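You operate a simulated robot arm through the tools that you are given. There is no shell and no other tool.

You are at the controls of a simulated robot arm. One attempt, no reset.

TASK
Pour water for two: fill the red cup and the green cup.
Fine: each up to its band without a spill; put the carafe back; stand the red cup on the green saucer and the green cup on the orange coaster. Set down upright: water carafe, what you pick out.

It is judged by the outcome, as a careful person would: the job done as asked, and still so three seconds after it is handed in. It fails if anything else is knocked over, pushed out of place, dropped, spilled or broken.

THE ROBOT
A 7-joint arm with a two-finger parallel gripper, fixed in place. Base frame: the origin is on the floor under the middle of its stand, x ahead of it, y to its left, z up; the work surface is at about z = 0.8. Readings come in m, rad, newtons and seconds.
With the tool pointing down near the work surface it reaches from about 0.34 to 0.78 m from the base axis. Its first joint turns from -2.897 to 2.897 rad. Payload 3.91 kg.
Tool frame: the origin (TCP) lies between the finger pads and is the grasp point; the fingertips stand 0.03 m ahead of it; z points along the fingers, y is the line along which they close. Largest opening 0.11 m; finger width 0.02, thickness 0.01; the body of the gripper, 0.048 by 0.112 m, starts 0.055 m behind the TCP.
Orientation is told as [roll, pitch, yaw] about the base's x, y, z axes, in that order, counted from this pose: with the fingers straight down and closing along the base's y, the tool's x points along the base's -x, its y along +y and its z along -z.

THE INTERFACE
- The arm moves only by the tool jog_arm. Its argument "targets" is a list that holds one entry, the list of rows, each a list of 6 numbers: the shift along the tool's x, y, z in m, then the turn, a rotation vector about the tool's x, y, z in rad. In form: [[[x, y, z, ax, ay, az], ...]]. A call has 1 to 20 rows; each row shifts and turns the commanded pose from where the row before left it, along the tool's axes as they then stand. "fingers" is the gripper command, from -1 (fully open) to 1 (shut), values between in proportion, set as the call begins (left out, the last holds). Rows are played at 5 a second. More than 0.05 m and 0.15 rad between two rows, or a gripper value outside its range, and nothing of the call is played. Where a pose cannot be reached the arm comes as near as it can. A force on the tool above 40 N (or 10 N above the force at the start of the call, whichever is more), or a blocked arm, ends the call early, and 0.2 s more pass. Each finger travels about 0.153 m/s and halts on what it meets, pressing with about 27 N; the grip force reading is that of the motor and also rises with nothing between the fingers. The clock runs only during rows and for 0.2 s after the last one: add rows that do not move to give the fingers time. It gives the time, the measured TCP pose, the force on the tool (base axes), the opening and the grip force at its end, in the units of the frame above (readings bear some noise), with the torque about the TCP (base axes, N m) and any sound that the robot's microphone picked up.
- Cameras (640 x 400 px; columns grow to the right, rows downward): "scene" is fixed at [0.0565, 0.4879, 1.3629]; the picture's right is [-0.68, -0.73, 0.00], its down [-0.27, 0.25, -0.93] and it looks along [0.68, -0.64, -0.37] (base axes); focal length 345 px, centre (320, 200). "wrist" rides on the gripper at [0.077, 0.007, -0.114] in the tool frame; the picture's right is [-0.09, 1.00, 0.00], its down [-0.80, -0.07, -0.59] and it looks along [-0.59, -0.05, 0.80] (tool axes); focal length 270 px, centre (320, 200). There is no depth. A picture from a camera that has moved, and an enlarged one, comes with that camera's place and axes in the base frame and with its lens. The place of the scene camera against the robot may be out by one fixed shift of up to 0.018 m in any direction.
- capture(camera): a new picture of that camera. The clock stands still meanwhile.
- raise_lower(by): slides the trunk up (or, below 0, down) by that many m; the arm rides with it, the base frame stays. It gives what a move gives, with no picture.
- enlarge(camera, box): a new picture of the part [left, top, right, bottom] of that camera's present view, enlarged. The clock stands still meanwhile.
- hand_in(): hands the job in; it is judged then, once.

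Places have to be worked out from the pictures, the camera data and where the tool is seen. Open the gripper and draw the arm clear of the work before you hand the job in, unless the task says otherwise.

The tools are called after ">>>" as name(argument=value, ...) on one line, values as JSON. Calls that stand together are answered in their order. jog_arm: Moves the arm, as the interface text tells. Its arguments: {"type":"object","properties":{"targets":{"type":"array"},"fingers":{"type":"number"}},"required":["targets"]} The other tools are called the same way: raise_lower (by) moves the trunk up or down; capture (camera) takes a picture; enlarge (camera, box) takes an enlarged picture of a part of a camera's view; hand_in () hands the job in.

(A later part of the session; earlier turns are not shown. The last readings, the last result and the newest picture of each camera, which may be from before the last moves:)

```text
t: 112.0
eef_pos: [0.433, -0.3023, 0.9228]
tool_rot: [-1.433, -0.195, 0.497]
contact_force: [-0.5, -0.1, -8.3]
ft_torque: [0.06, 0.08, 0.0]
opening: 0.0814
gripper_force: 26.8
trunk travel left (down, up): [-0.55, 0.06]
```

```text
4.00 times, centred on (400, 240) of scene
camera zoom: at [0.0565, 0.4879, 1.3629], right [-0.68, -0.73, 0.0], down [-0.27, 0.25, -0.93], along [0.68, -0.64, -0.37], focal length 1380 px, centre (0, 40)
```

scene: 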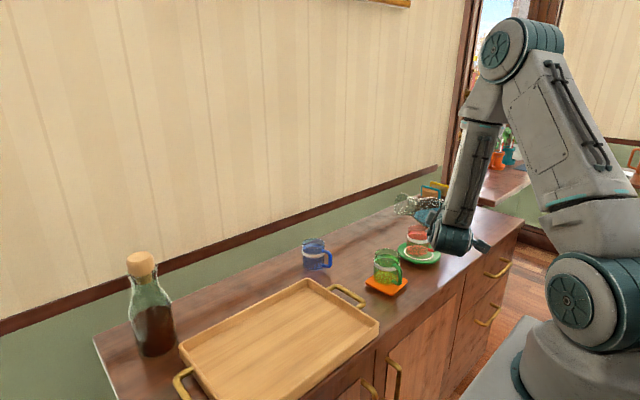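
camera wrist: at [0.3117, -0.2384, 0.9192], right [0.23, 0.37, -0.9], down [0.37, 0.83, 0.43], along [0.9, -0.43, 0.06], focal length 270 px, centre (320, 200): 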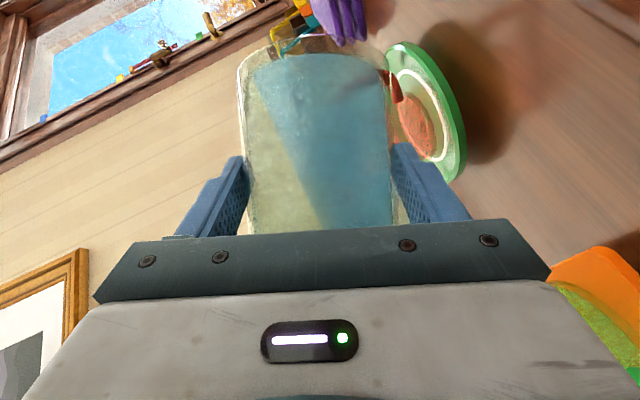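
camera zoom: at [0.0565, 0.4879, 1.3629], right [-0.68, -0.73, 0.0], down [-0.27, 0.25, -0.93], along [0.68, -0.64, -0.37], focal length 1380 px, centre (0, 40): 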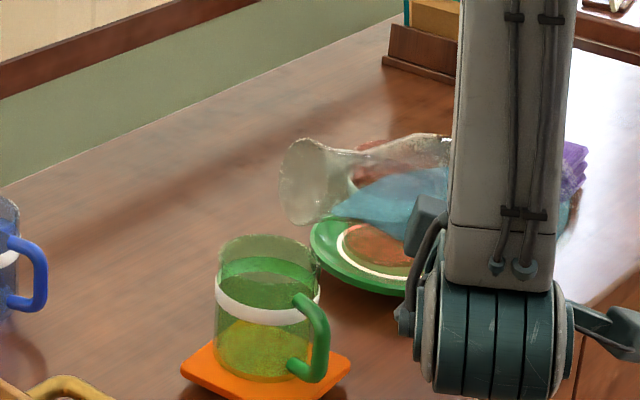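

Water is entering the neck, lip edge ~2.8 cm above the rim. One more degree.

>>> jog_arm(targets=[[[0, 0, 0, 0.01, 0, -0.0144], [0, 0, 0, 0, 0, 0]]], fingers=1)

>>> enlarge(camera="scene", box=[360, 190, 440, 290])

```text
t: 112.6
eef_pos: [0.4331, -0.3018, 0.9222]
tool_rot: [-1.442, -0.181, 0.499]
contact_force: [-0.1, 0.6, -7.6]
ft_torque: [-0.01, 0.07, 0.01]
opening: 0.0812
gripper_force: 27.3
trunk travel left (down, up): [-0.55, 0.06]
```

```text
4.00 times, centred on (400, 240) of scene
camera zoom: at [0.0565, 0.4879, 1.3629], right [-0.68, -0.73, 0.0], down [-0.27, 0.25, -0.93], along [0.68, -0.64, -0.37], focal length 1380 px, centre (0, 40)
```

zoom: 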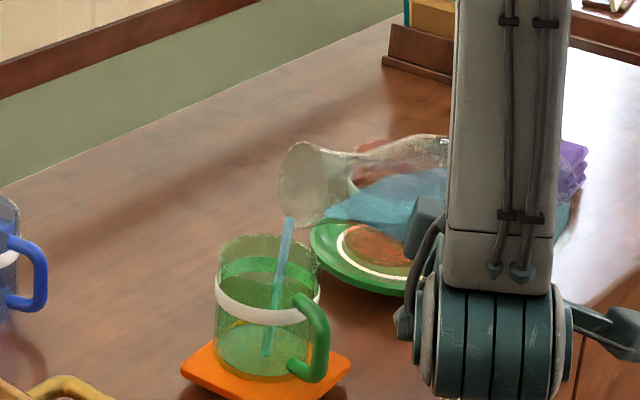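

Water is streaming from the lip right into the green cup. Holding still and watching the level.

>>> jog_arm(targets=[[[0, 0, 0, 0, 0, 0], [0, 0, 0, 0, 0, 0]]], fingers=1)

>>> enlarge(camera="scene", box=[360, 200, 440, 290])

```text
t: 113.2
eef_pos: [0.4341, -0.3023, 0.923]
tool_rot: [-1.442, -0.182, 0.5]
contact_force: [0.0, -0.1, -8.3]
ft_torque: [0.03, 0.11, 0.0]
opening: 0.0811
gripper_force: 26.9
trunk travel left (down, up): [-0.55, 0.06]
```

```text
4.44 times, centred on (400, 245) of scene
camera zoom: at [0.0565, 0.4879, 1.3629], right [-0.68, -0.73, 0.0], down [-0.27, 0.25, -0.93], along [0.68, -0.64, -0.37], focal length 1533 px, centre (-36, 0)
```

zoom: 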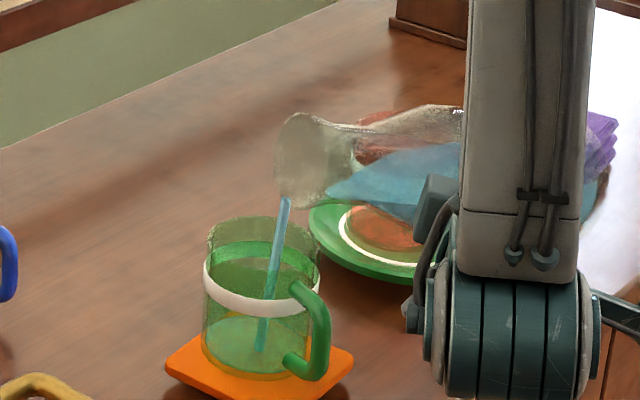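

A shallow pool is forming, stream well inside. Continuing to hold.

>>> jog_arm(targets=[[[0, 0, 0, 0, 0, 0], [0, 0, 0, 0, 0, 0], [0, 0, 0, 0, 0, 0]]], fingers=1)

>>> enlarge(camera="scene", box=[360, 200, 440, 290])

```text
t: 114.0
eef_pos: [0.433, -0.3027, 0.9235]
tool_rot: [-1.441, -0.182, 0.5]
contact_force: [-0.1, 0.4, -8.9]
ft_torque: [0.02, 0.08, 0.01]
opening: 0.0811
gripper_force: 27.0
trunk travel left (down, up): [-0.55, 0.06]
```

```text
4.44 times, centred on (400, 245) of scene
camera zoom: at [0.0565, 0.4879, 1.3629], right [-0.68, -0.73, 0.0], down [-0.27, 0.25, -0.93], along [0.68, -0.64, -0.37], focal length 1533 px, centre (-36, 0)
```

zoom: 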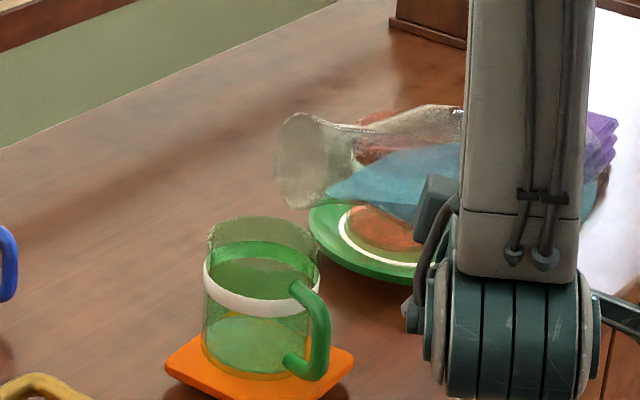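

The stream stopped by itself (quasi-static), leaving a shallow pool: each degree gives a small measured amount. I'll tilt on in 1.5° steps.

>>> jog_arm(targets=[[[0, 0, 0, 0.0148, 0, -0.0213], [0, 0, 0, 0, 0, 0], [0, 0, 0, 0, 0, 0]]], fingers=1)

>>> enlarge(camera="scene", box=[360, 200, 440, 290])

```text
t: 114.8
eef_pos: [0.4348, -0.3022, 0.9236]
tool_rot: [-1.458, -0.161, 0.504]
contact_force: [0.3, 0.6, -8.2]
ft_torque: [0.04, 0.09, 0.0]
opening: 0.0814
gripper_force: 26.7
trunk travel left (down, up): [-0.55, 0.06]
```

```text
4.44 times, centred on (400, 245) of scene
camera zoom: at [0.0565, 0.4879, 1.3629], right [-0.68, -0.73, 0.0], down [-0.27, 0.25, -0.93], along [0.68, -0.64, -0.37], focal length 1533 px, centre (-36, 0)
```

zoom: 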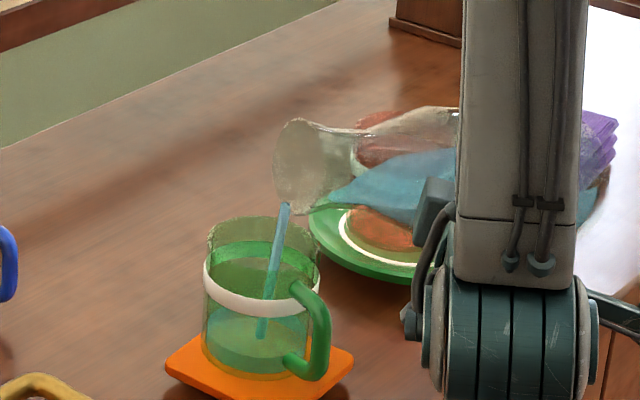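

Level is visibly rising and the stream lands well inside. Holding for the flow to finish.

>>> jog_arm(targets=[[[0, 0, 0, 0, 0, 0], [0, 0, 0, 0, 0, 0], [0, 0, 0, 0, 0, 0]]], fingers=1)

>>> enlarge(camera="scene", box=[370, 230, 420, 290])

```text
t: 115.6
eef_pos: [0.4337, -0.302, 0.9233]
tool_rot: [-1.459, -0.16, 0.502]
contact_force: [0.1, -0.6, -8.1]
ft_torque: [0.03, 0.09, 0.01]
opening: 0.0813
gripper_force: 27.1
trunk travel left (down, up): [-0.55, 0.06]
```

```text
6.67 times, centred on (395, 260) of scene
camera zoom: at [0.0565, 0.4879, 1.3629], right [-0.68, -0.73, 0.0], down [-0.27, 0.25, -0.93], along [0.68, -0.64, -0.37], focal length 2300 px, centre (-180, -200)
```

zoom: 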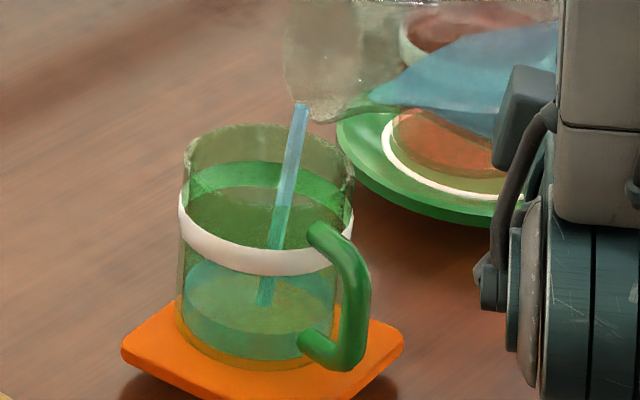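

Clear view: water surface is about 12 mm above the base; the band spans roughly 45–57 mm. Still flowing; holding a bit longer.

>>> jog_arm(targets=[[[0, 0, 0, 0, 0, 0], [0, 0, 0, 0, 0, 0], [0, 0, 0, 0, 0, 0], [0, 0, 0, 0, 0, 0]]], fingers=1)

>>> enlarge(camera="scene", box=[370, 230, 420, 290])

```text
t: 116.6
eef_pos: [0.4329, -0.3007, 0.9234]
tool_rot: [-1.457, -0.16, 0.502]
contact_force: [0.1, -0.4, -7.8]
ft_torque: [0.02, 0.13, -0.02]
opening: 0.0814
gripper_force: 26.6
trunk travel left (down, up): [-0.55, 0.06]
```

```text
6.67 times, centred on (395, 260) of scene
camera zoom: at [0.0565, 0.4879, 1.3629], right [-0.68, -0.73, 0.0], down [-0.27, 0.25, -0.93], along [0.68, -0.64, -0.37], focal length 2300 px, centre (-180, -200)
```

zoom: 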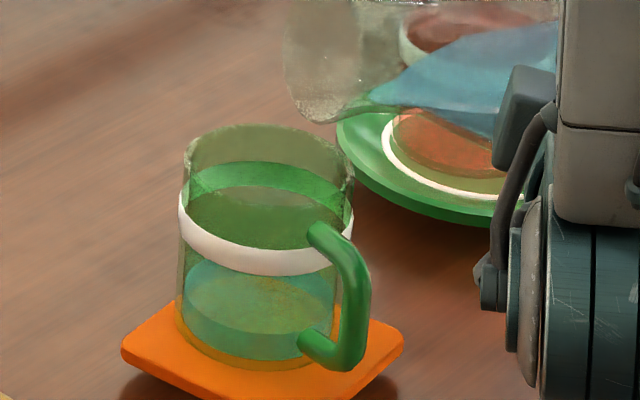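

Flow stopped at about 12 mm. The yield is ~13 ml per degree, so I'll take a 3° step, pivoting about the lip.

>>> jog_arm(targets=[[[-0.0002, -0.0015, -0.0002, 0.0148, 0, -0.0213], [-0.0002, -0.0015, -0.0002, 0.0148, 0, -0.0213], [0, 0, 0, 0, 0, 0]]], fingers=1)

>>> enlarge(camera="scene", box=[370, 230, 420, 290])

```text
t: 117.4
eef_pos: [0.4345, -0.3022, 0.9257]
tool_rot: [-1.489, -0.117, 0.507]
contact_force: [0.7, 0.4, -7.9]
ft_torque: [0.03, 0.1, -0.02]
opening: 0.0812
gripper_force: 27.0
trunk travel left (down, up): [-0.55, 0.06]
```

```text
6.67 times, centred on (395, 260) of scene
camera zoom: at [0.0565, 0.4879, 1.3629], right [-0.68, -0.73, 0.0], down [-0.27, 0.25, -0.93], along [0.68, -0.64, -0.37], focal length 2300 px, centre (-180, -200)
```

zoom: 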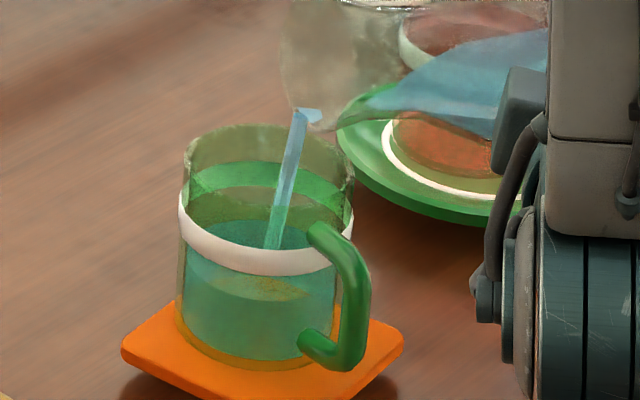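

Level is climbing quickly (about 30 mm). Brief hold and re-check.

>>> jog_arm(targets=[[[0, 0, 0, 0, 0, 0]]], fingers=1)

>>> enlarge(camera="scene", box=[370, 230, 420, 290])

```text
t: 117.8
eef_pos: [0.4346, -0.3023, 0.9249]
tool_rot: [-1.488, -0.118, 0.506]
contact_force: [0.6, -0.2, -8.1]
ft_torque: [0.02, 0.08, 0.01]
opening: 0.0814
gripper_force: 27.2
trunk travel left (down, up): [-0.55, 0.06]
```

```text
6.67 times, centred on (395, 260) of scene
camera zoom: at [0.0565, 0.4879, 1.3629], right [-0.68, -0.73, 0.0], down [-0.27, 0.25, -0.93], along [0.68, -0.64, -0.37], focal length 2300 px, centre (-180, -200)
```

zoom: 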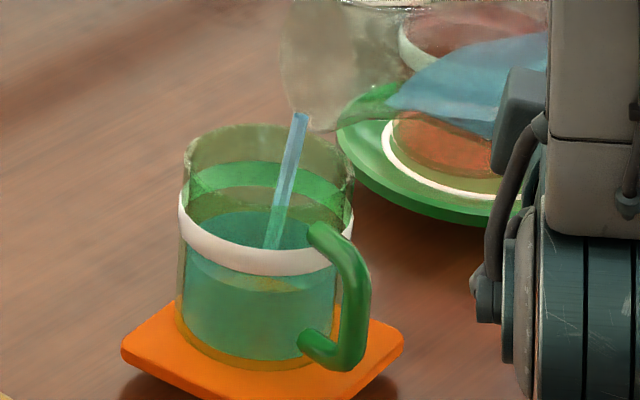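

Still rising with a thinner stream. Another short hold.

>>> jog_arm(targets=[[[0, 0, 0, 0, 0, 0], [0, 0, 0, 0, 0, 0]]], fingers=1)

>>> enlarge(camera="scene", box=[370, 230, 420, 290])

```text
t: 118.4
eef_pos: [0.4335, -0.301, 0.926]
tool_rot: [-1.487, -0.116, 0.505]
contact_force: [0.8, -0.9, -8.0]
ft_torque: [0.05, 0.12, 0.0]
opening: 0.0809
gripper_force: 27.1
trunk travel left (down, up): [-0.55, 0.06]
```

```text
6.67 times, centred on (395, 260) of scene
camera zoom: at [0.0565, 0.4879, 1.3629], right [-0.68, -0.73, 0.0], down [-0.27, 0.25, -0.93], along [0.68, -0.64, -0.37], focal length 2300 px, centre (-180, -200)
```

zoom: 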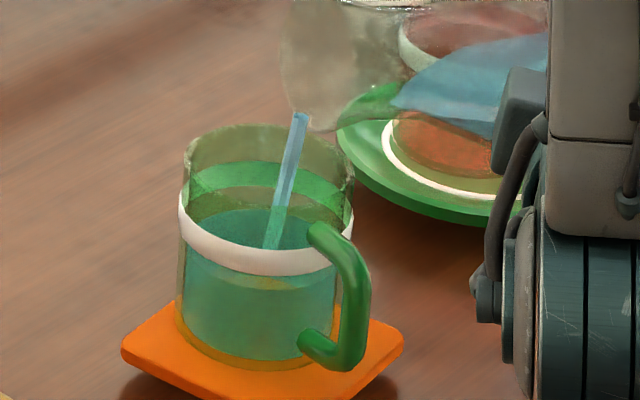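

About 36 mm and slowing. Adding 1.5° more.

>>> jog_arm(targets=[[[-0.0003, -0.0034, -0.0003, 0.0148, 0, -0.0213], [0, 0, 0, 0, 0, 0]]], fingers=1)

>>> enlarge(camera="scene", box=[370, 230, 420, 290])

```text
t: 119.0
eef_pos: [0.4347, -0.3011, 0.9303]
tool_rot: [-1.502, -0.096, 0.507]
contact_force: [-0.4, 0.1, -8.4]
ft_torque: [0.03, 0.09, -0.02]
opening: 0.0811
gripper_force: 26.9
trunk travel left (down, up): [-0.55, 0.06]
```

```text
6.67 times, centred on (395, 260) of scene
camera zoom: at [0.0565, 0.4879, 1.3629], right [-0.68, -0.73, 0.0], down [-0.27, 0.25, -0.93], along [0.68, -0.64, -0.37], focal length 2300 px, centre (-180, -200)
```

zoom: 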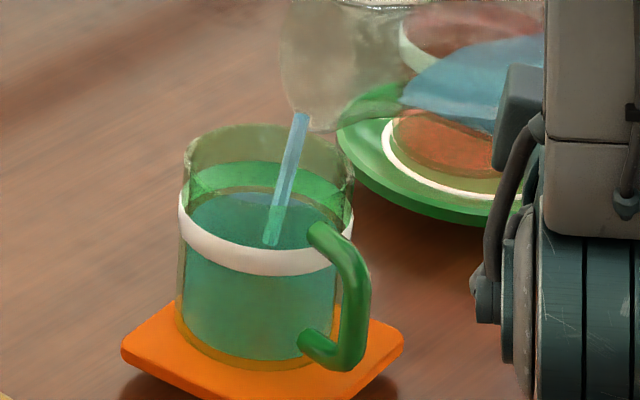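

The surface is now entering the band (≈45 mm). Short hold, then I'll stop the flow.

>>> jog_arm(targets=[[[0, 0, 0, 0, 0, 0]]], fingers=1)

>>> enlarge(camera="scene", box=[370, 230, 420, 290])

```text
t: 119.4
eef_pos: [0.4334, -0.3006, 0.9295]
tool_rot: [-1.503, -0.096, 0.508]
contact_force: [0.4, 0.2, -8.6]
ft_torque: [0.02, 0.09, -0.06]
opening: 0.0811
gripper_force: 27.4
trunk travel left (down, up): [-0.55, 0.06]
```

```text
6.67 times, centred on (395, 260) of scene
camera zoom: at [0.0565, 0.4879, 1.3629], right [-0.68, -0.73, 0.0], down [-0.27, 0.25, -0.93], along [0.68, -0.64, -0.37], focal length 2300 px, centre (-180, -200)
```

zoom: 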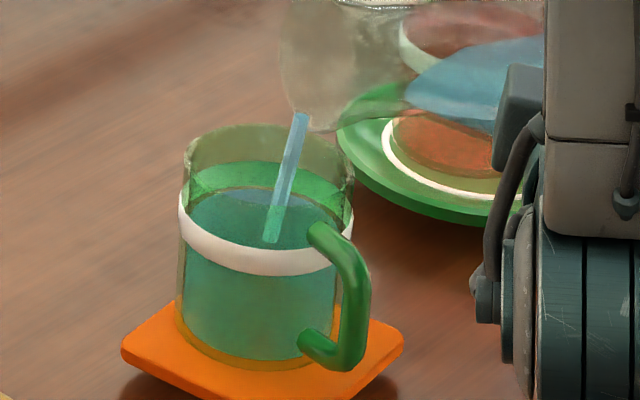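

The level is about a third of the way up the band. A last half-second of flow, then tilting back to stop it.

>>> jog_arm(targets=[[[0, 0, 0, 0, 0, 0], [0, 0, 0, -0.0285, 0, 0.0411], [0, 0, 0, -0.0571, 0, 0.0821], [0, 0, 0, -0.0571, 0, 0.0821]]], fingers=1)

>>> enlarge(camera="scene", box=[370, 230, 420, 290])

>>> enlarge(camera="scene", box=[350, 180, 470, 300])

>>> capture(camera="wrist")

```text
t: 120.4
eef_pos: [0.4331, -0.3021, 0.9306]
tool_rot: [-1.353, -0.3, 0.479]
contact_force: [-0.2, 0.8, -8.3]
ft_torque: [0.04, 0.11, -0.02]
opening: 0.0812
gripper_force: 26.9
trunk travel left (down, up): [-0.55, 0.06]
```

```text
6.67 times, centred on (395, 260) of scene
camera zoom: at [0.0565, 0.4879, 1.3629], right [-0.68, -0.73, 0.0], down [-0.27, 0.25, -0.93], along [0.68, -0.64, -0.37], focal length 2300 px, centre (-180, -200)
```

zoom: 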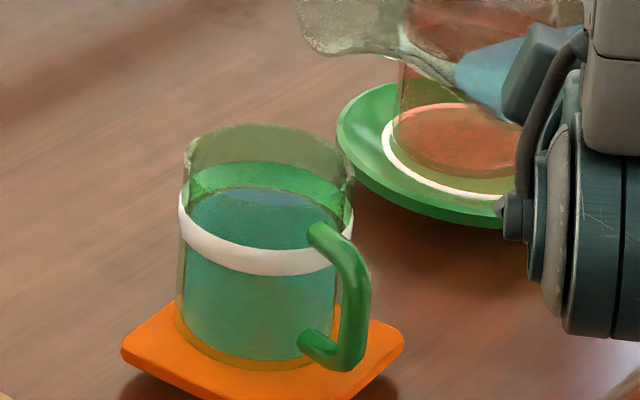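

```text
3.33 times, centred on (410, 240) of scene
camera zoom: at [0.0565, 0.4879, 1.3629], right [-0.68, -0.73, 0.0], down [-0.27, 0.25, -0.93], along [0.68, -0.64, -0.37], focal length 1150 px, centre (20, 67)
```

zoom: 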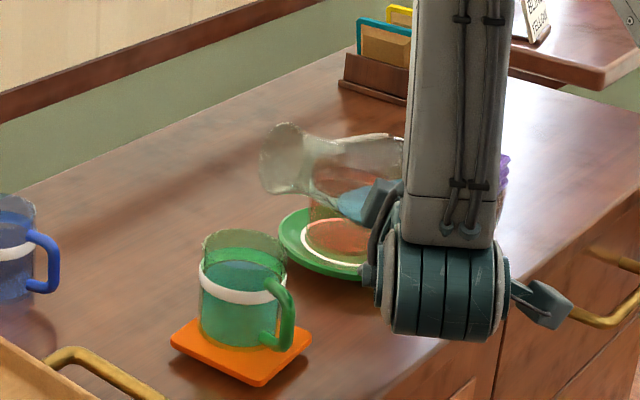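

```text
taken
camera wrist: at [0.3108, -0.2372, 0.925], right [0.23, 0.36, -0.9], down [0.37, 0.83, 0.43], along [0.9, -0.43, 0.06], focal length 270 px, centre (320, 200)
```

wrist: 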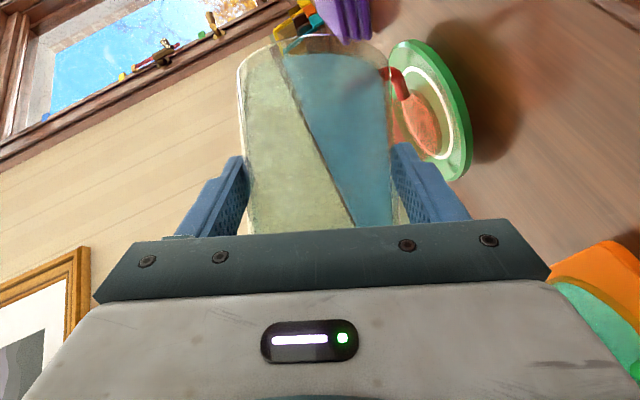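

Flow stopped, no drips outside, no slip. I'll zoom in tightly on the green cup to judge its level against the band.

>>> enlarge(camera="scene", box=[380, 242, 408, 272])

>>> enlarge(camera="scene", box=[378, 244, 398, 264])

```text
13.33 times, centred on (394, 257) of scene
camera zoom: at [0.0565, 0.4879, 1.3629], right [-0.68, -0.73, 0.0], down [-0.27, 0.25, -0.93], along [0.68, -0.64, -0.37], focal length 4600 px, centre (-667, -560)
```

zoom: 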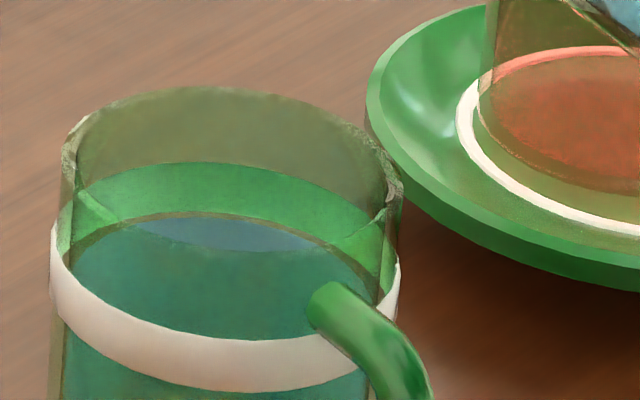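

```text
16.00 times, centred on (388, 254) of scene
camera zoom: at [0.0565, 0.4879, 1.3629], right [-0.68, -0.73, 0.0], down [-0.27, 0.25, -0.93], along [0.68, -0.64, -0.37], focal length 5520 px, centre (-768, -664)
```

zoom: 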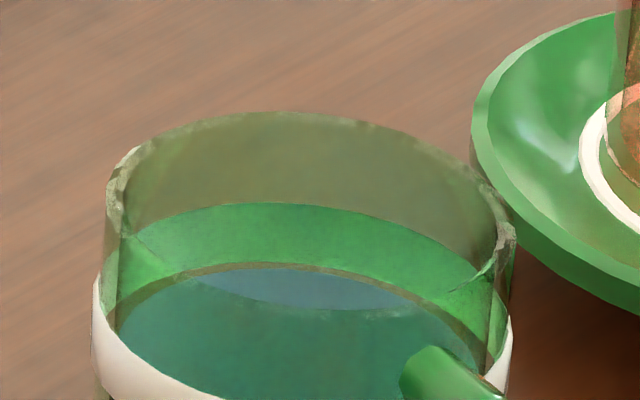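

The green cup's level is at about the middle of its band. Now raising and moving the tilted (non-pouring) carafe over to the red cup.

>>> jog_arm(targets=[[[-0.0104, -0.0326, -0.0072, 0, 0, 0], [-0.0104, -0.0326, -0.0072, 0, 0, 0], [0.0123, -0.0114, 0.0335, 0, 0, 0], [0.0123, -0.0114, 0.0335, 0, 0, 0], [0.0123, -0.0114, 0.0335, 0, 0, 0], [0.0123, -0.0114, 0.0335, 0, 0, 0], [0.0123, -0.0114, 0.0335, 0, 0, 0], [0, 0, 0, 0, 0, 0]]], fingers=1)

>>> capture(camera="scene")

>>> enlarge(camera="scene", box=[370, 160, 490, 280])

>>> capture(camera="wrist")

```text
t: 122.2
eef_pos: [0.4543, -0.4598, 0.9993]
tool_rot: [-1.353, -0.299, 0.475]
contact_force: [-0.4, 0.3, -8.8]
ft_torque: [0.0, 0.14, 0.02]
opening: 0.0812
gripper_force: 26.7
out of reach, approached as far as the arm can: row 7
trunk travel left (down, up): [-0.55, 0.06]
```

```text
taken
```

scene: 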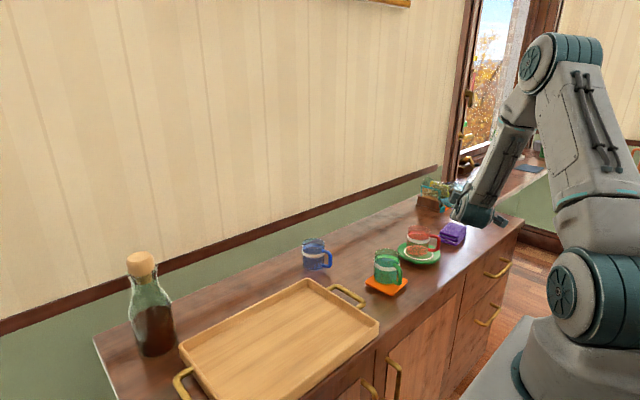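

```text
3.33 times, centred on (430, 220) of scene
camera zoom: at [0.0565, 0.4879, 1.3629], right [-0.68, -0.73, 0.0], down [-0.27, 0.25, -0.93], along [0.68, -0.64, -0.37], focal length 1150 px, centre (-47, 133)
```

zoom: 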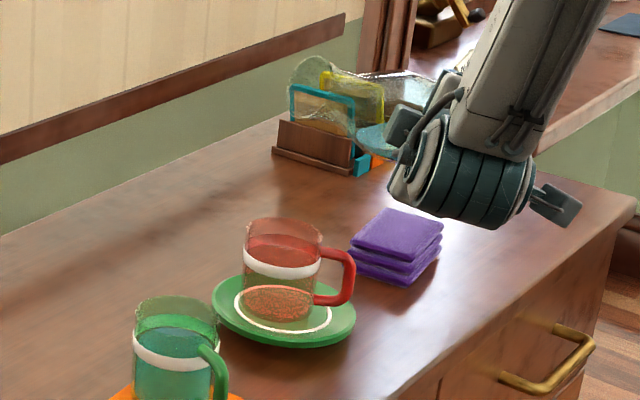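

```text
taken
camera wrist: at [0.3317, -0.3952, 0.9946], right [0.23, 0.36, -0.9], down [0.37, 0.83, 0.42], along [0.9, -0.43, 0.06], focal length 270 px, centre (320, 200)
```

wrist: 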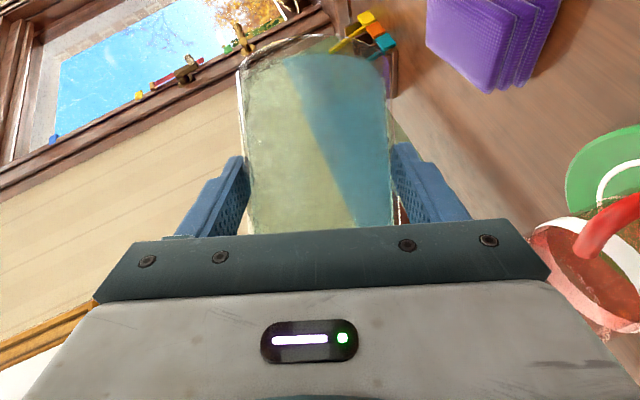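

Just short of the target I hit the same limit (tool yaw relative to the arm plane). I'll yaw the carafe a further −14° about the vertical — like the relation that worked at the green cup — and re-place it for the red cup, still high.

>>> jog_arm(targets=[[[0, 0, 0, 0.0372, 0.1165, 0.0259], [0, 0, 0, 0.0372, 0.1165, 0.0259], [0.0244, -0.0076, -0.001, 0, 0, 0], [0, 0, 0, 0, 0, 0]]], fingers=1)

>>> enlarge(camera="scene", box=[370, 160, 490, 280])

>>> capture(camera="wrist")

```text
t: 123.2
eef_pos: [0.4305, -0.4657, 0.9997]
tool_rot: [-1.354, -0.301, 0.228]
contact_force: [-0.6, -1.0, -7.5]
ft_torque: [0.05, 0.08, -0.02]
opening: 0.081
gripper_force: 26.8
trunk travel left (down, up): [-0.55, 0.06]
```

```text
3.33 times, centred on (430, 220) of scene
camera zoom: at [0.0565, 0.4879, 1.3629], right [-0.68, -0.73, 0.0], down [-0.27, 0.25, -0.93], along [0.68, -0.64, -0.37], focal length 1150 px, centre (-47, 133)
```

zoom: 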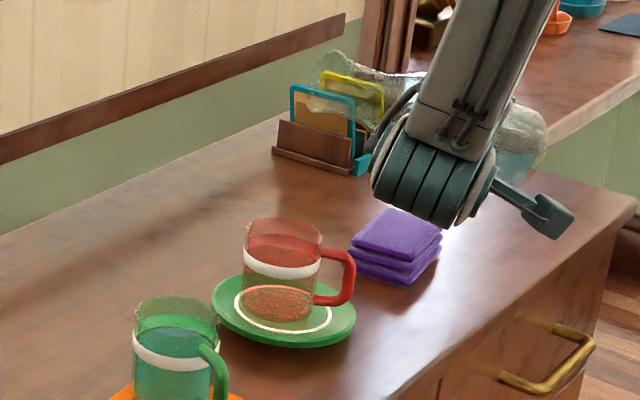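

```text
taken
camera wrist: at [0.3263, -0.3729, 0.9947], right [0.31, 0.29, -0.9], down [0.56, 0.71, 0.42], along [0.77, -0.64, 0.06], focal length 270 px, centre (320, 200)
```

wrist: 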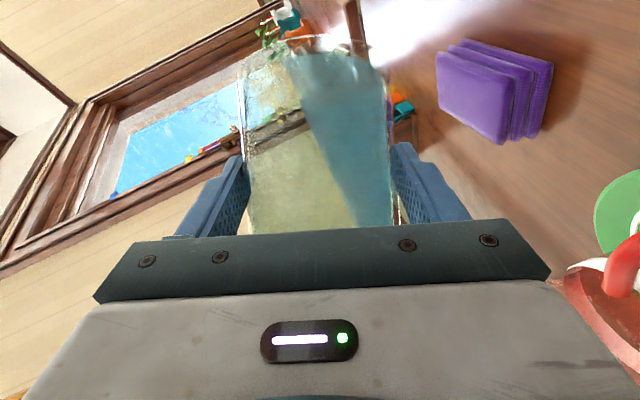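

Reached, and the lip edge projects inside the red cup about 1 cm upstream of its centre. Lowering and tilting to just below the pouring angle.

>>> jog_arm(targets=[[[0.0082, 0.0256, 0.0057, 0, 0, 0], [0.0082, 0.0256, 0.0057, 0, 0, 0], [0, 0, 0, 0.0571, 0, -0.0821], [0, 0, 0, 0.0457, 0, -0.0657], [0, 0, 0, 0, 0, 0]]], fingers=1)

>>> enlarge(camera="scene", box=[370, 170, 490, 280])

>>> enlarge(camera="scene", box=[395, 200, 455, 270])

```text
t: 124.4
eef_pos: [0.4283, -0.4653, 0.945]
tool_rot: [-1.463, -0.155, 0.253]
contact_force: [0.2, -0.6, -8.5]
ft_torque: [0.06, 0.1, -0.02]
opening: 0.0808
gripper_force: 26.7
trunk travel left (down, up): [-0.55, 0.06]
```

```text
3.64 times, centred on (430, 225) of scene
camera zoom: at [0.0565, 0.4879, 1.3629], right [-0.68, -0.73, 0.0], down [-0.27, 0.25, -0.93], along [0.68, -0.64, -0.37], focal length 1254 px, centre (-80, 109)
```

zoom: 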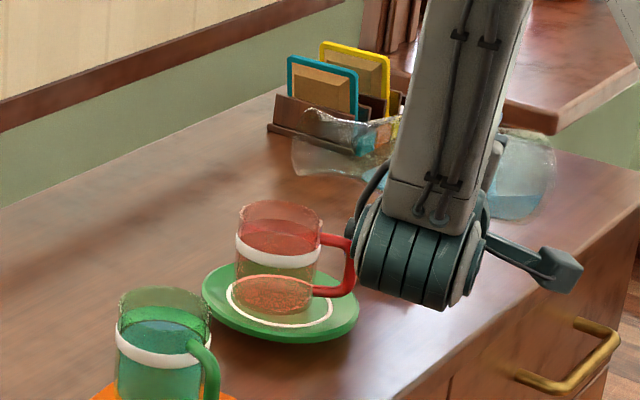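

```text
5.71 times, centred on (425, 235) of scene
camera zoom: at [0.0565, 0.4879, 1.3629], right [-0.68, -0.73, 0.0], down [-0.27, 0.25, -0.93], along [0.68, -0.64, -0.37], focal length 1971 px, centre (-280, 0)
```

zoom: 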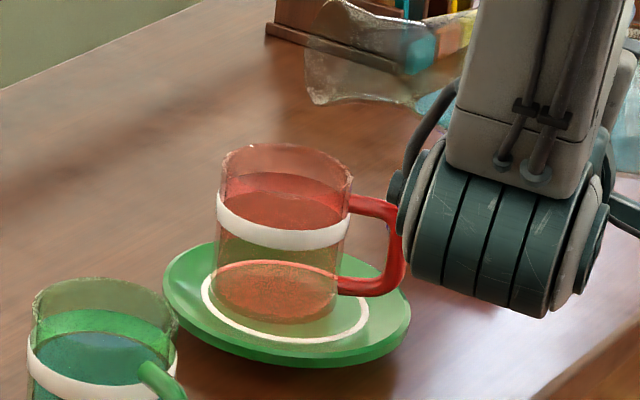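

Lip edge is ~4 cm above the rim and ~1.3 cm upstream of centre. Tilting 4° further toward the pouring angle.

>>> jog_arm(targets=[[[0, 0, 0, 0.02, 0, -0.0287], [0, 0, 0, 0.02, 0, -0.0287], [0, 0, 0, 0, 0, 0]]], fingers=1)

>>> enlarge(camera="scene", box=[395, 200, 455, 270])

```text
t: 125.2
eef_pos: [0.4296, -0.4658, 0.9457]
tool_rot: [-1.503, -0.098, 0.258]
contact_force: [-0.2, -0.5, -7.6]
ft_torque: [0.04, 0.14, 0.02]
opening: 0.0812
gripper_force: 26.5
trunk travel left (down, up): [-0.55, 0.06]
```

```text
5.71 times, centred on (425, 235) of scene
camera zoom: at [0.0565, 0.4879, 1.3629], right [-0.68, -0.73, 0.0], down [-0.27, 0.25, -0.93], along [0.68, -0.64, -0.37], focal length 1971 px, centre (-280, 0)
```

zoom: 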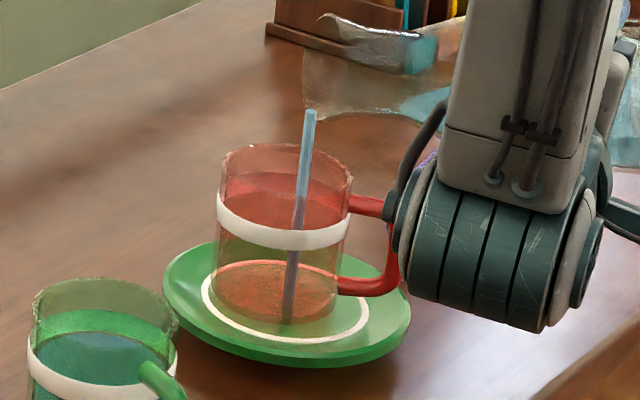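

Water is flowing into the red cup. Let me zoom in on where the stream lands before continuing.

>>> enlarge(camera="scene", box=[404, 215, 436, 260])

>>> capture(camera="wrist")

```text
8.89 times, centred on (420, 238) of scene
camera zoom: at [0.0565, 0.4879, 1.3629], right [-0.68, -0.73, 0.0], down [-0.27, 0.25, -0.93], along [0.68, -0.64, -0.37], focal length 3066 px, centre (-569, -133)
```

zoom: 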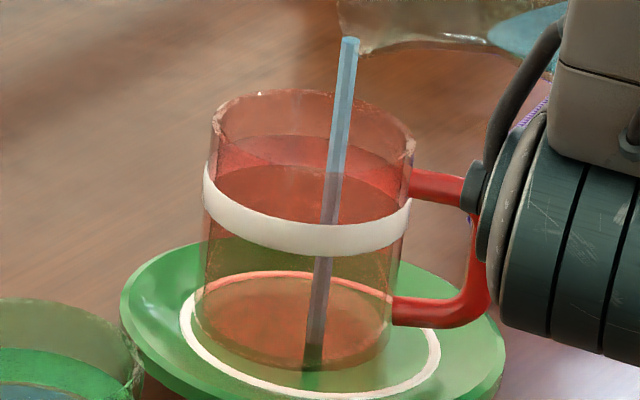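

```text
taken
camera wrist: at [0.3251, -0.3743, 0.9393], right [0.16, 0.11, -0.98], down [0.61, 0.77, 0.19], along [0.78, -0.63, 0.06], focal length 270 px, centre (320, 200)
```

wrist: 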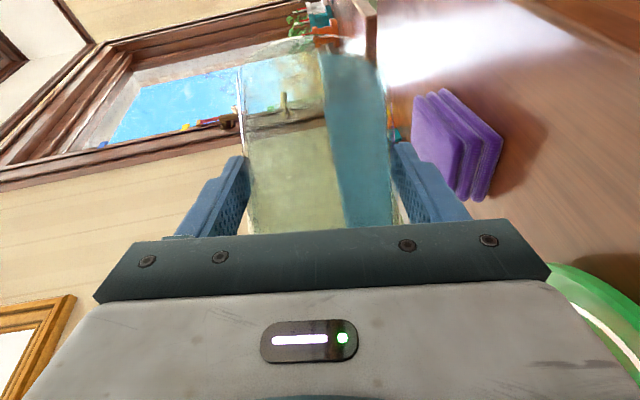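

The stream is inside the red cup's mouth (hidden behind the front band, in front of the far wall). One short hold to confirm the pool forms inside the cup.

>>> jog_arm(targets=[[[0, 0, 0, 0, 0, 0]]], fingers=1)

>>> enlarge(camera="scene", box=[404, 215, 436, 260])

>>> enlarge(camera="scene", box=[390, 225, 450, 275])

```text
t: 125.6
eef_pos: [0.4288, -0.4658, 0.9447]
tool_rot: [-1.504, -0.095, 0.258]
contact_force: [0.4, 0.4, -7.7]
ft_torque: [0.06, 0.11, 0.01]
opening: 0.0811
gripper_force: 27.1
trunk travel left (down, up): [-0.55, 0.06]
```

```text
8.89 times, centred on (420, 238) of scene
camera zoom: at [0.0565, 0.4879, 1.3629], right [-0.68, -0.73, 0.0], down [-0.27, 0.25, -0.93], along [0.68, -0.64, -0.37], focal length 3066 px, centre (-569, -133)
```

zoom: 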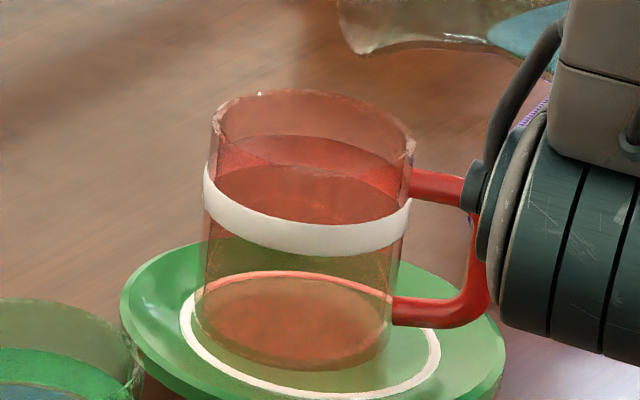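

```text
8.00 times, centred on (420, 250) of scene
camera zoom: at [0.0565, 0.4879, 1.3629], right [-0.68, -0.73, 0.0], down [-0.27, 0.25, -0.93], along [0.68, -0.64, -0.37], focal length 2760 px, centre (-480, -200)
```

zoom: 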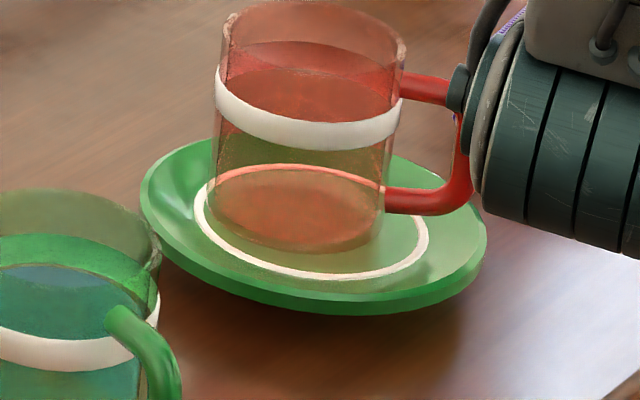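

The first trickle ended; no puddle on saucer or table. A small extra tilt to confirm water collects in the cup.

>>> jog_arm(targets=[[[0, 0, 0, 0.0086, 0, -0.0123], [0, 0, 0, 0, 0, 0]]], fingers=1)

>>> enlarge(camera="scene", box=[404, 215, 436, 260])

```text
t: 126.2
eef_pos: [0.428, -0.4654, 0.9446]
tool_rot: [-1.512, -0.083, 0.258]
contact_force: [0.0, 0.3, -8.0]
ft_torque: [-0.01, 0.11, -0.02]
opening: 0.0809
gripper_force: 26.7
trunk travel left (down, up): [-0.55, 0.06]
```

```text
8.89 times, centred on (420, 238) of scene
camera zoom: at [0.0565, 0.4879, 1.3629], right [-0.68, -0.73, 0.0], down [-0.27, 0.25, -0.93], along [0.68, -0.64, -0.37], focal length 3066 px, centre (-569, -133)
```

zoom: 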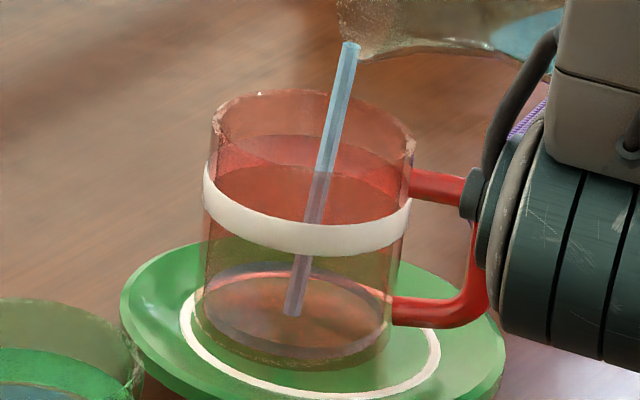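

Now a pool is clearly forming inside the red cup with the stream landing at its centre. Tilting on by 1.5°.

>>> jog_arm(targets=[[[0, 0, 0, 0.0148, 0, -0.0213], [0, 0, 0, 0, 0, 0], [0, 0, 0, 0, 0, 0]]], fingers=1)

>>> enlarge(camera="scene", box=[404, 215, 436, 260])

```text
t: 127.0
eef_pos: [0.4292, -0.4659, 0.9449]
tool_rot: [-1.528, -0.063, 0.261]
contact_force: [0.3, 0.8, -8.1]
ft_torque: [0.02, 0.1, 0.01]
opening: 0.0811
gripper_force: 26.7
trunk travel left (down, up): [-0.55, 0.06]
```

```text
8.89 times, centred on (420, 238) of scene
camera zoom: at [0.0565, 0.4879, 1.3629], right [-0.68, -0.73, 0.0], down [-0.27, 0.25, -0.93], along [0.68, -0.64, -0.37], focal length 3066 px, centre (-569, -133)
```

zoom: 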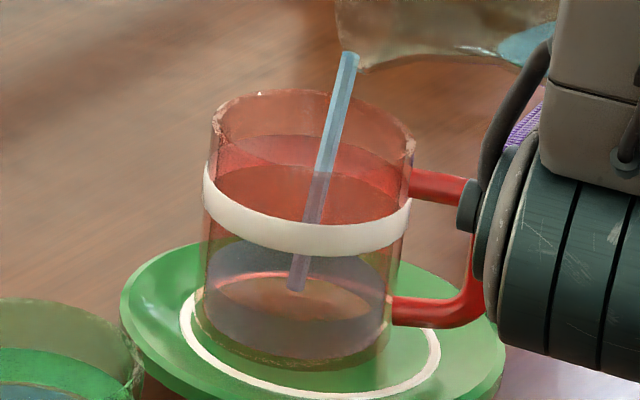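

Rising steadily. Holding for this step's flow to come through.

>>> jog_arm(targets=[[[0, 0, 0, 0, 0, 0], [0, 0, 0, 0, 0, 0], [0, 0, 0, 0, 0, 0]]], fingers=1)

>>> enlarge(camera="scene", box=[404, 215, 436, 260])

```text
t: 127.8
eef_pos: [0.428, -0.4659, 0.9446]
tool_rot: [-1.527, -0.063, 0.261]
contact_force: [0.1, -0.1, -8.1]
ft_torque: [0.01, 0.08, -0.01]
opening: 0.0812
gripper_force: 26.7
trunk travel left (down, up): [-0.55, 0.06]
```

```text
8.89 times, centred on (420, 238) of scene
camera zoom: at [0.0565, 0.4879, 1.3629], right [-0.68, -0.73, 0.0], down [-0.27, 0.25, -0.93], along [0.68, -0.64, -0.37], focal length 3066 px, centre (-569, -133)
```

zoom: 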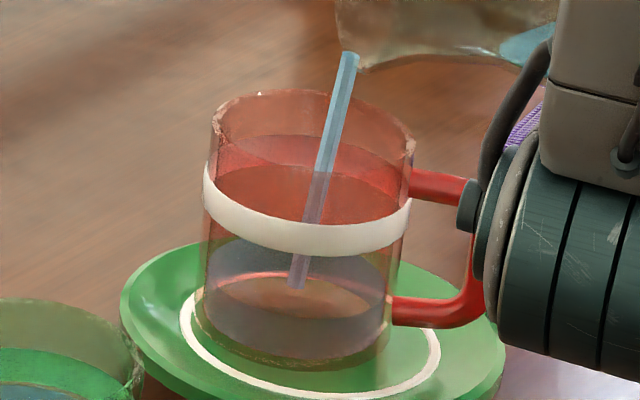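

About 16 mm. Next step of 2.5°, pivoting near the lip.

>>> jog_arm(targets=[[[-0.0001, -0.0015, -0.0001, 0.0126, 0, -0.0181], [-0.0001, -0.0015, -0.0001, 0.0126, 0, -0.0181], [0, 0, 0, 0, 0, 0]]], fingers=1)

>>> enlarge(camera="scene", box=[404, 215, 436, 260])

```text
t: 128.6
eef_pos: [0.4298, -0.4652, 0.9484]
tool_rot: [-1.55, -0.027, 0.262]
contact_force: [-0.5, 0.3, -8.4]
ft_torque: [0.06, 0.09, 0.01]
opening: 0.0812
gripper_force: 26.8
trunk travel left (down, up): [-0.55, 0.06]
```

```text
8.89 times, centred on (420, 238) of scene
camera zoom: at [0.0565, 0.4879, 1.3629], right [-0.68, -0.73, 0.0], down [-0.27, 0.25, -0.93], along [0.68, -0.64, -0.37], focal length 3066 px, centre (-569, -133)
```

zoom: 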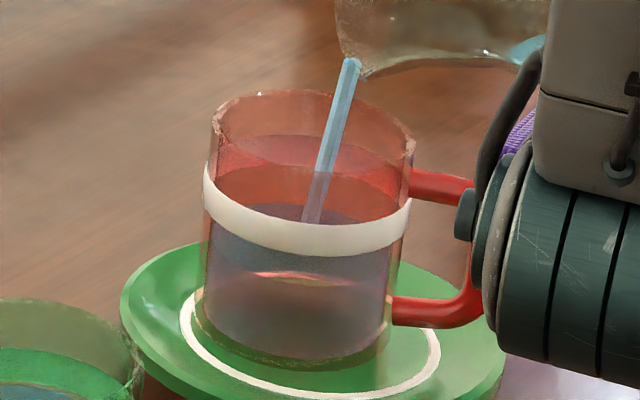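

About 31 mm now. Holding briefly.

>>> jog_arm(targets=[[[0, 0, 0, 0, 0, 0], [0, 0, 0, 0, 0, 0]]], fingers=1)

>>> enlarge(camera="scene", box=[404, 215, 436, 260])

```text
t: 129.2
eef_pos: [0.4286, -0.4664, 0.9482]
tool_rot: [-1.551, -0.028, 0.259]
contact_force: [0.7, 0.2, -7.7]
ft_torque: [0.05, 0.11, -0.02]
opening: 0.0811
gripper_force: 27.1
trunk travel left (down, up): [-0.55, 0.06]
```

```text
8.89 times, centred on (420, 238) of scene
camera zoom: at [0.0565, 0.4879, 1.3629], right [-0.68, -0.73, 0.0], down [-0.27, 0.25, -0.93], along [0.68, -0.64, -0.37], focal length 3066 px, centre (-569, -133)
```

zoom: 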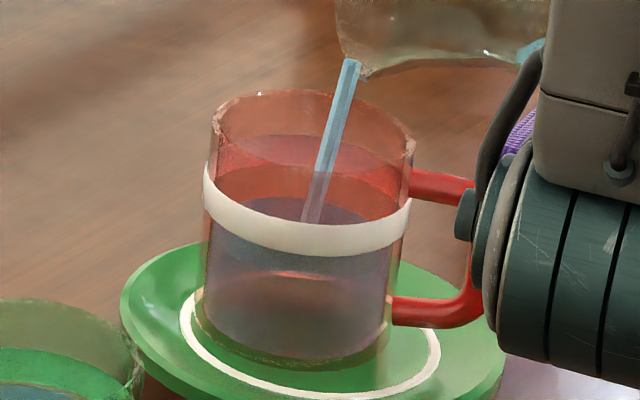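

About 35 mm. Adding 1.5°.

>>> jog_arm(targets=[[[0, -0.0034, 0, 0.0148, 0, -0.0213], [0, 0, 0, 0, 0, 0]]], fingers=1)

>>> enlarge(camera="scene", box=[404, 215, 436, 260])

```text
t: 129.8
eef_pos: [0.4291, -0.4661, 0.9526]
tool_rot: [-1.566, -0.005, 0.262]
contact_force: [0.7, -0.9, -8.0]
ft_torque: [0.05, 0.06, -0.01]
opening: 0.0813
gripper_force: 27.2
trunk travel left (down, up): [-0.55, 0.06]
```

```text
8.89 times, centred on (420, 238) of scene
camera zoom: at [0.0565, 0.4879, 1.3629], right [-0.68, -0.73, 0.0], down [-0.27, 0.25, -0.93], along [0.68, -0.64, -0.37], focal length 3066 px, centre (-569, -133)
```

zoom: 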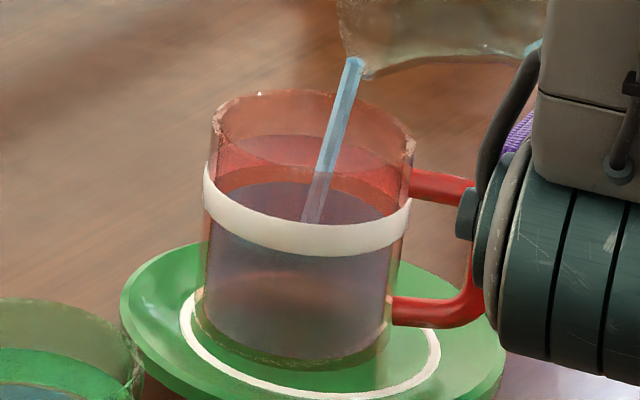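

About 40 mm, just below the band. Holding briefly.

>>> jog_arm(targets=[[[0, 0, 0, 0, 0, 0], [0, 0, 0, 0, 0, 0]]], fingers=1)

>>> enlarge(camera="scene", box=[404, 215, 436, 260])

```text
t: 130.4
eef_pos: [0.4293, -0.4666, 0.9512]
tool_rot: [-1.567, -0.006, 0.26]
contact_force: [-0.4, -0.5, -8.2]
ft_torque: [0.06, 0.09, 0.01]
opening: 0.0811
gripper_force: 26.5
trunk travel left (down, up): [-0.55, 0.06]
```

```text
8.89 times, centred on (420, 238) of scene
camera zoom: at [0.0565, 0.4879, 1.3629], right [-0.68, -0.73, 0.0], down [-0.27, 0.25, -0.93], along [0.68, -0.64, -0.37], focal length 3066 px, centre (-569, -133)
```

zoom: 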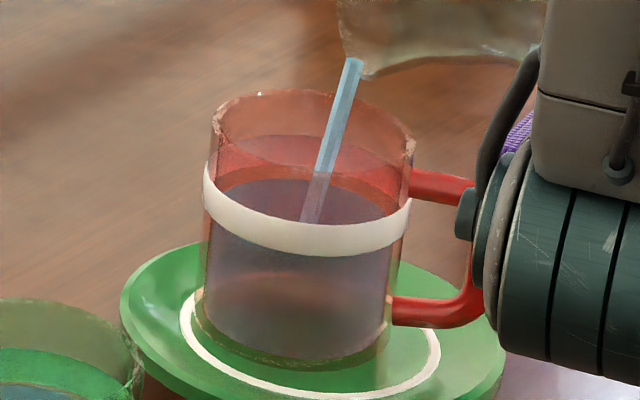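

Zooming in tightly for a precise reading against the band.

>>> enlarge(camera="scene", box=[408, 222, 434, 246])

```text
16.00 times, centred on (421, 234) of scene
camera zoom: at [0.0565, 0.4879, 1.3629], right [-0.68, -0.73, 0.0], down [-0.27, 0.25, -0.93], along [0.68, -0.64, -0.37], focal length 5520 px, centre (-1296, -344)
```

zoom: 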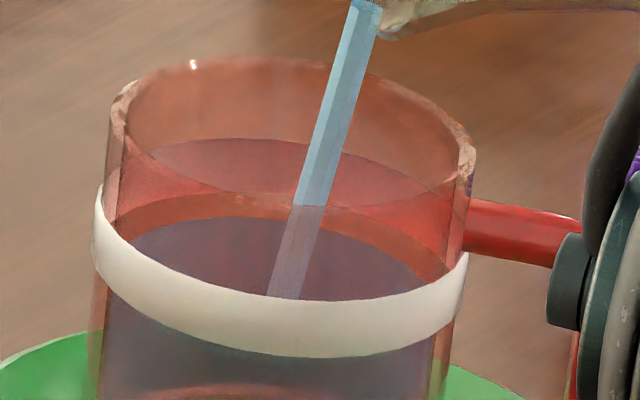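

The surface is still ~3 mm below the band's lower edge. Adding about 1.2° more.

>>> jog_arm(targets=[[[0, -0.0028, 0, 0.012, 0, -0.0172], [0, 0, 0, 0, 0, 0]]], fingers=1)

>>> enlarge(camera="scene", box=[408, 222, 434, 246])

```text
t: 131.0
eef_pos: [0.4289, -0.4659, 0.9547]
tool_rot: [-1.579, 0.012, 0.263]
contact_force: [0.5, -0.6, -8.7]
ft_torque: [0.05, 0.09, -0.04]
opening: 0.0814
gripper_force: 27.2
trunk travel left (down, up): [-0.55, 0.06]
```

```text
16.00 times, centred on (421, 234) of scene
camera zoom: at [0.0565, 0.4879, 1.3629], right [-0.68, -0.73, 0.0], down [-0.27, 0.25, -0.93], along [0.68, -0.64, -0.37], focal length 5520 px, centre (-1296, -344)
```

zoom: 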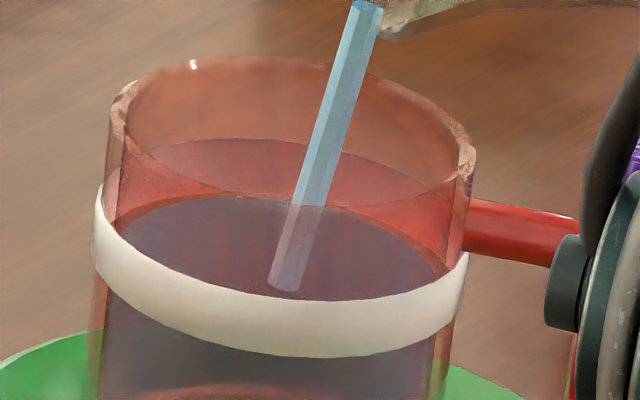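

Just entering the band now. A short hold.

>>> jog_arm(targets=[[[0, 0, 0, 0, 0, 0], [0, 0, 0, 0, 0, 0]]], fingers=1)

>>> enlarge(camera="scene", box=[408, 222, 434, 246])

```text
t: 131.6
eef_pos: [0.4288, -0.466, 0.9549]
tool_rot: [-1.58, 0.012, 0.262]
contact_force: [-0.6, 0.6, -8.0]
ft_torque: [0.02, 0.09, -0.02]
opening: 0.081
gripper_force: 27.3
trunk travel left (down, up): [-0.55, 0.06]
```

```text
16.00 times, centred on (421, 234) of scene
camera zoom: at [0.0565, 0.4879, 1.3629], right [-0.68, -0.73, 0.0], down [-0.27, 0.25, -0.93], along [0.68, -0.64, -0.37], focal length 5520 px, centre (-1296, -344)
```

zoom: 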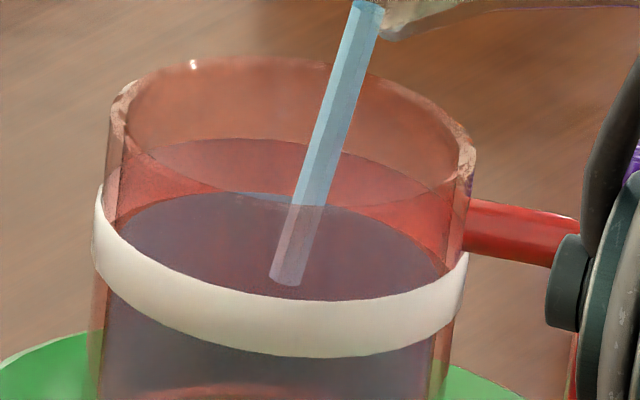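

About 2 mm into the band and slowing. A small 0.6° more to bring it toward the middle.

>>> jog_arm(targets=[[[0, -0.0014, 0, 0.006, 0, -0.0086], [0, 0, 0, 0, 0, 0]]], fingers=1)

>>> enlarge(camera="scene", box=[408, 222, 434, 246])

```text
t: 132.2
eef_pos: [0.4291, -0.4654, 0.9556]
tool_rot: [-1.584, 0.021, 0.261]
contact_force: [0.3, -0.1, -8.5]
ft_torque: [0.06, 0.1, -0.02]
opening: 0.0812
gripper_force: 27.2
trunk travel left (down, up): [-0.55, 0.06]
```

```text
16.00 times, centred on (421, 234) of scene
camera zoom: at [0.0565, 0.4879, 1.3629], right [-0.68, -0.73, 0.0], down [-0.27, 0.25, -0.93], along [0.68, -0.64, -0.37], focal length 5520 px, centre (-1296, -344)
```

zoom: 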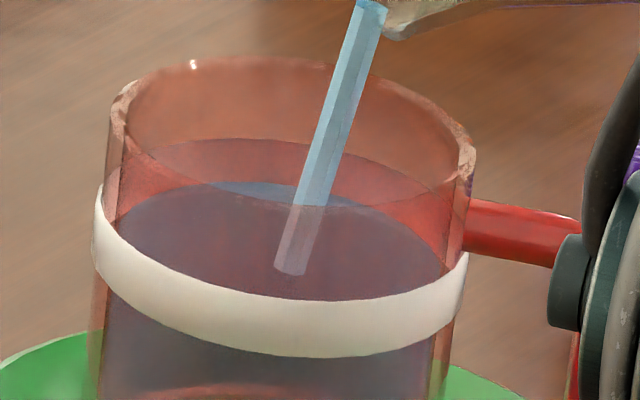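

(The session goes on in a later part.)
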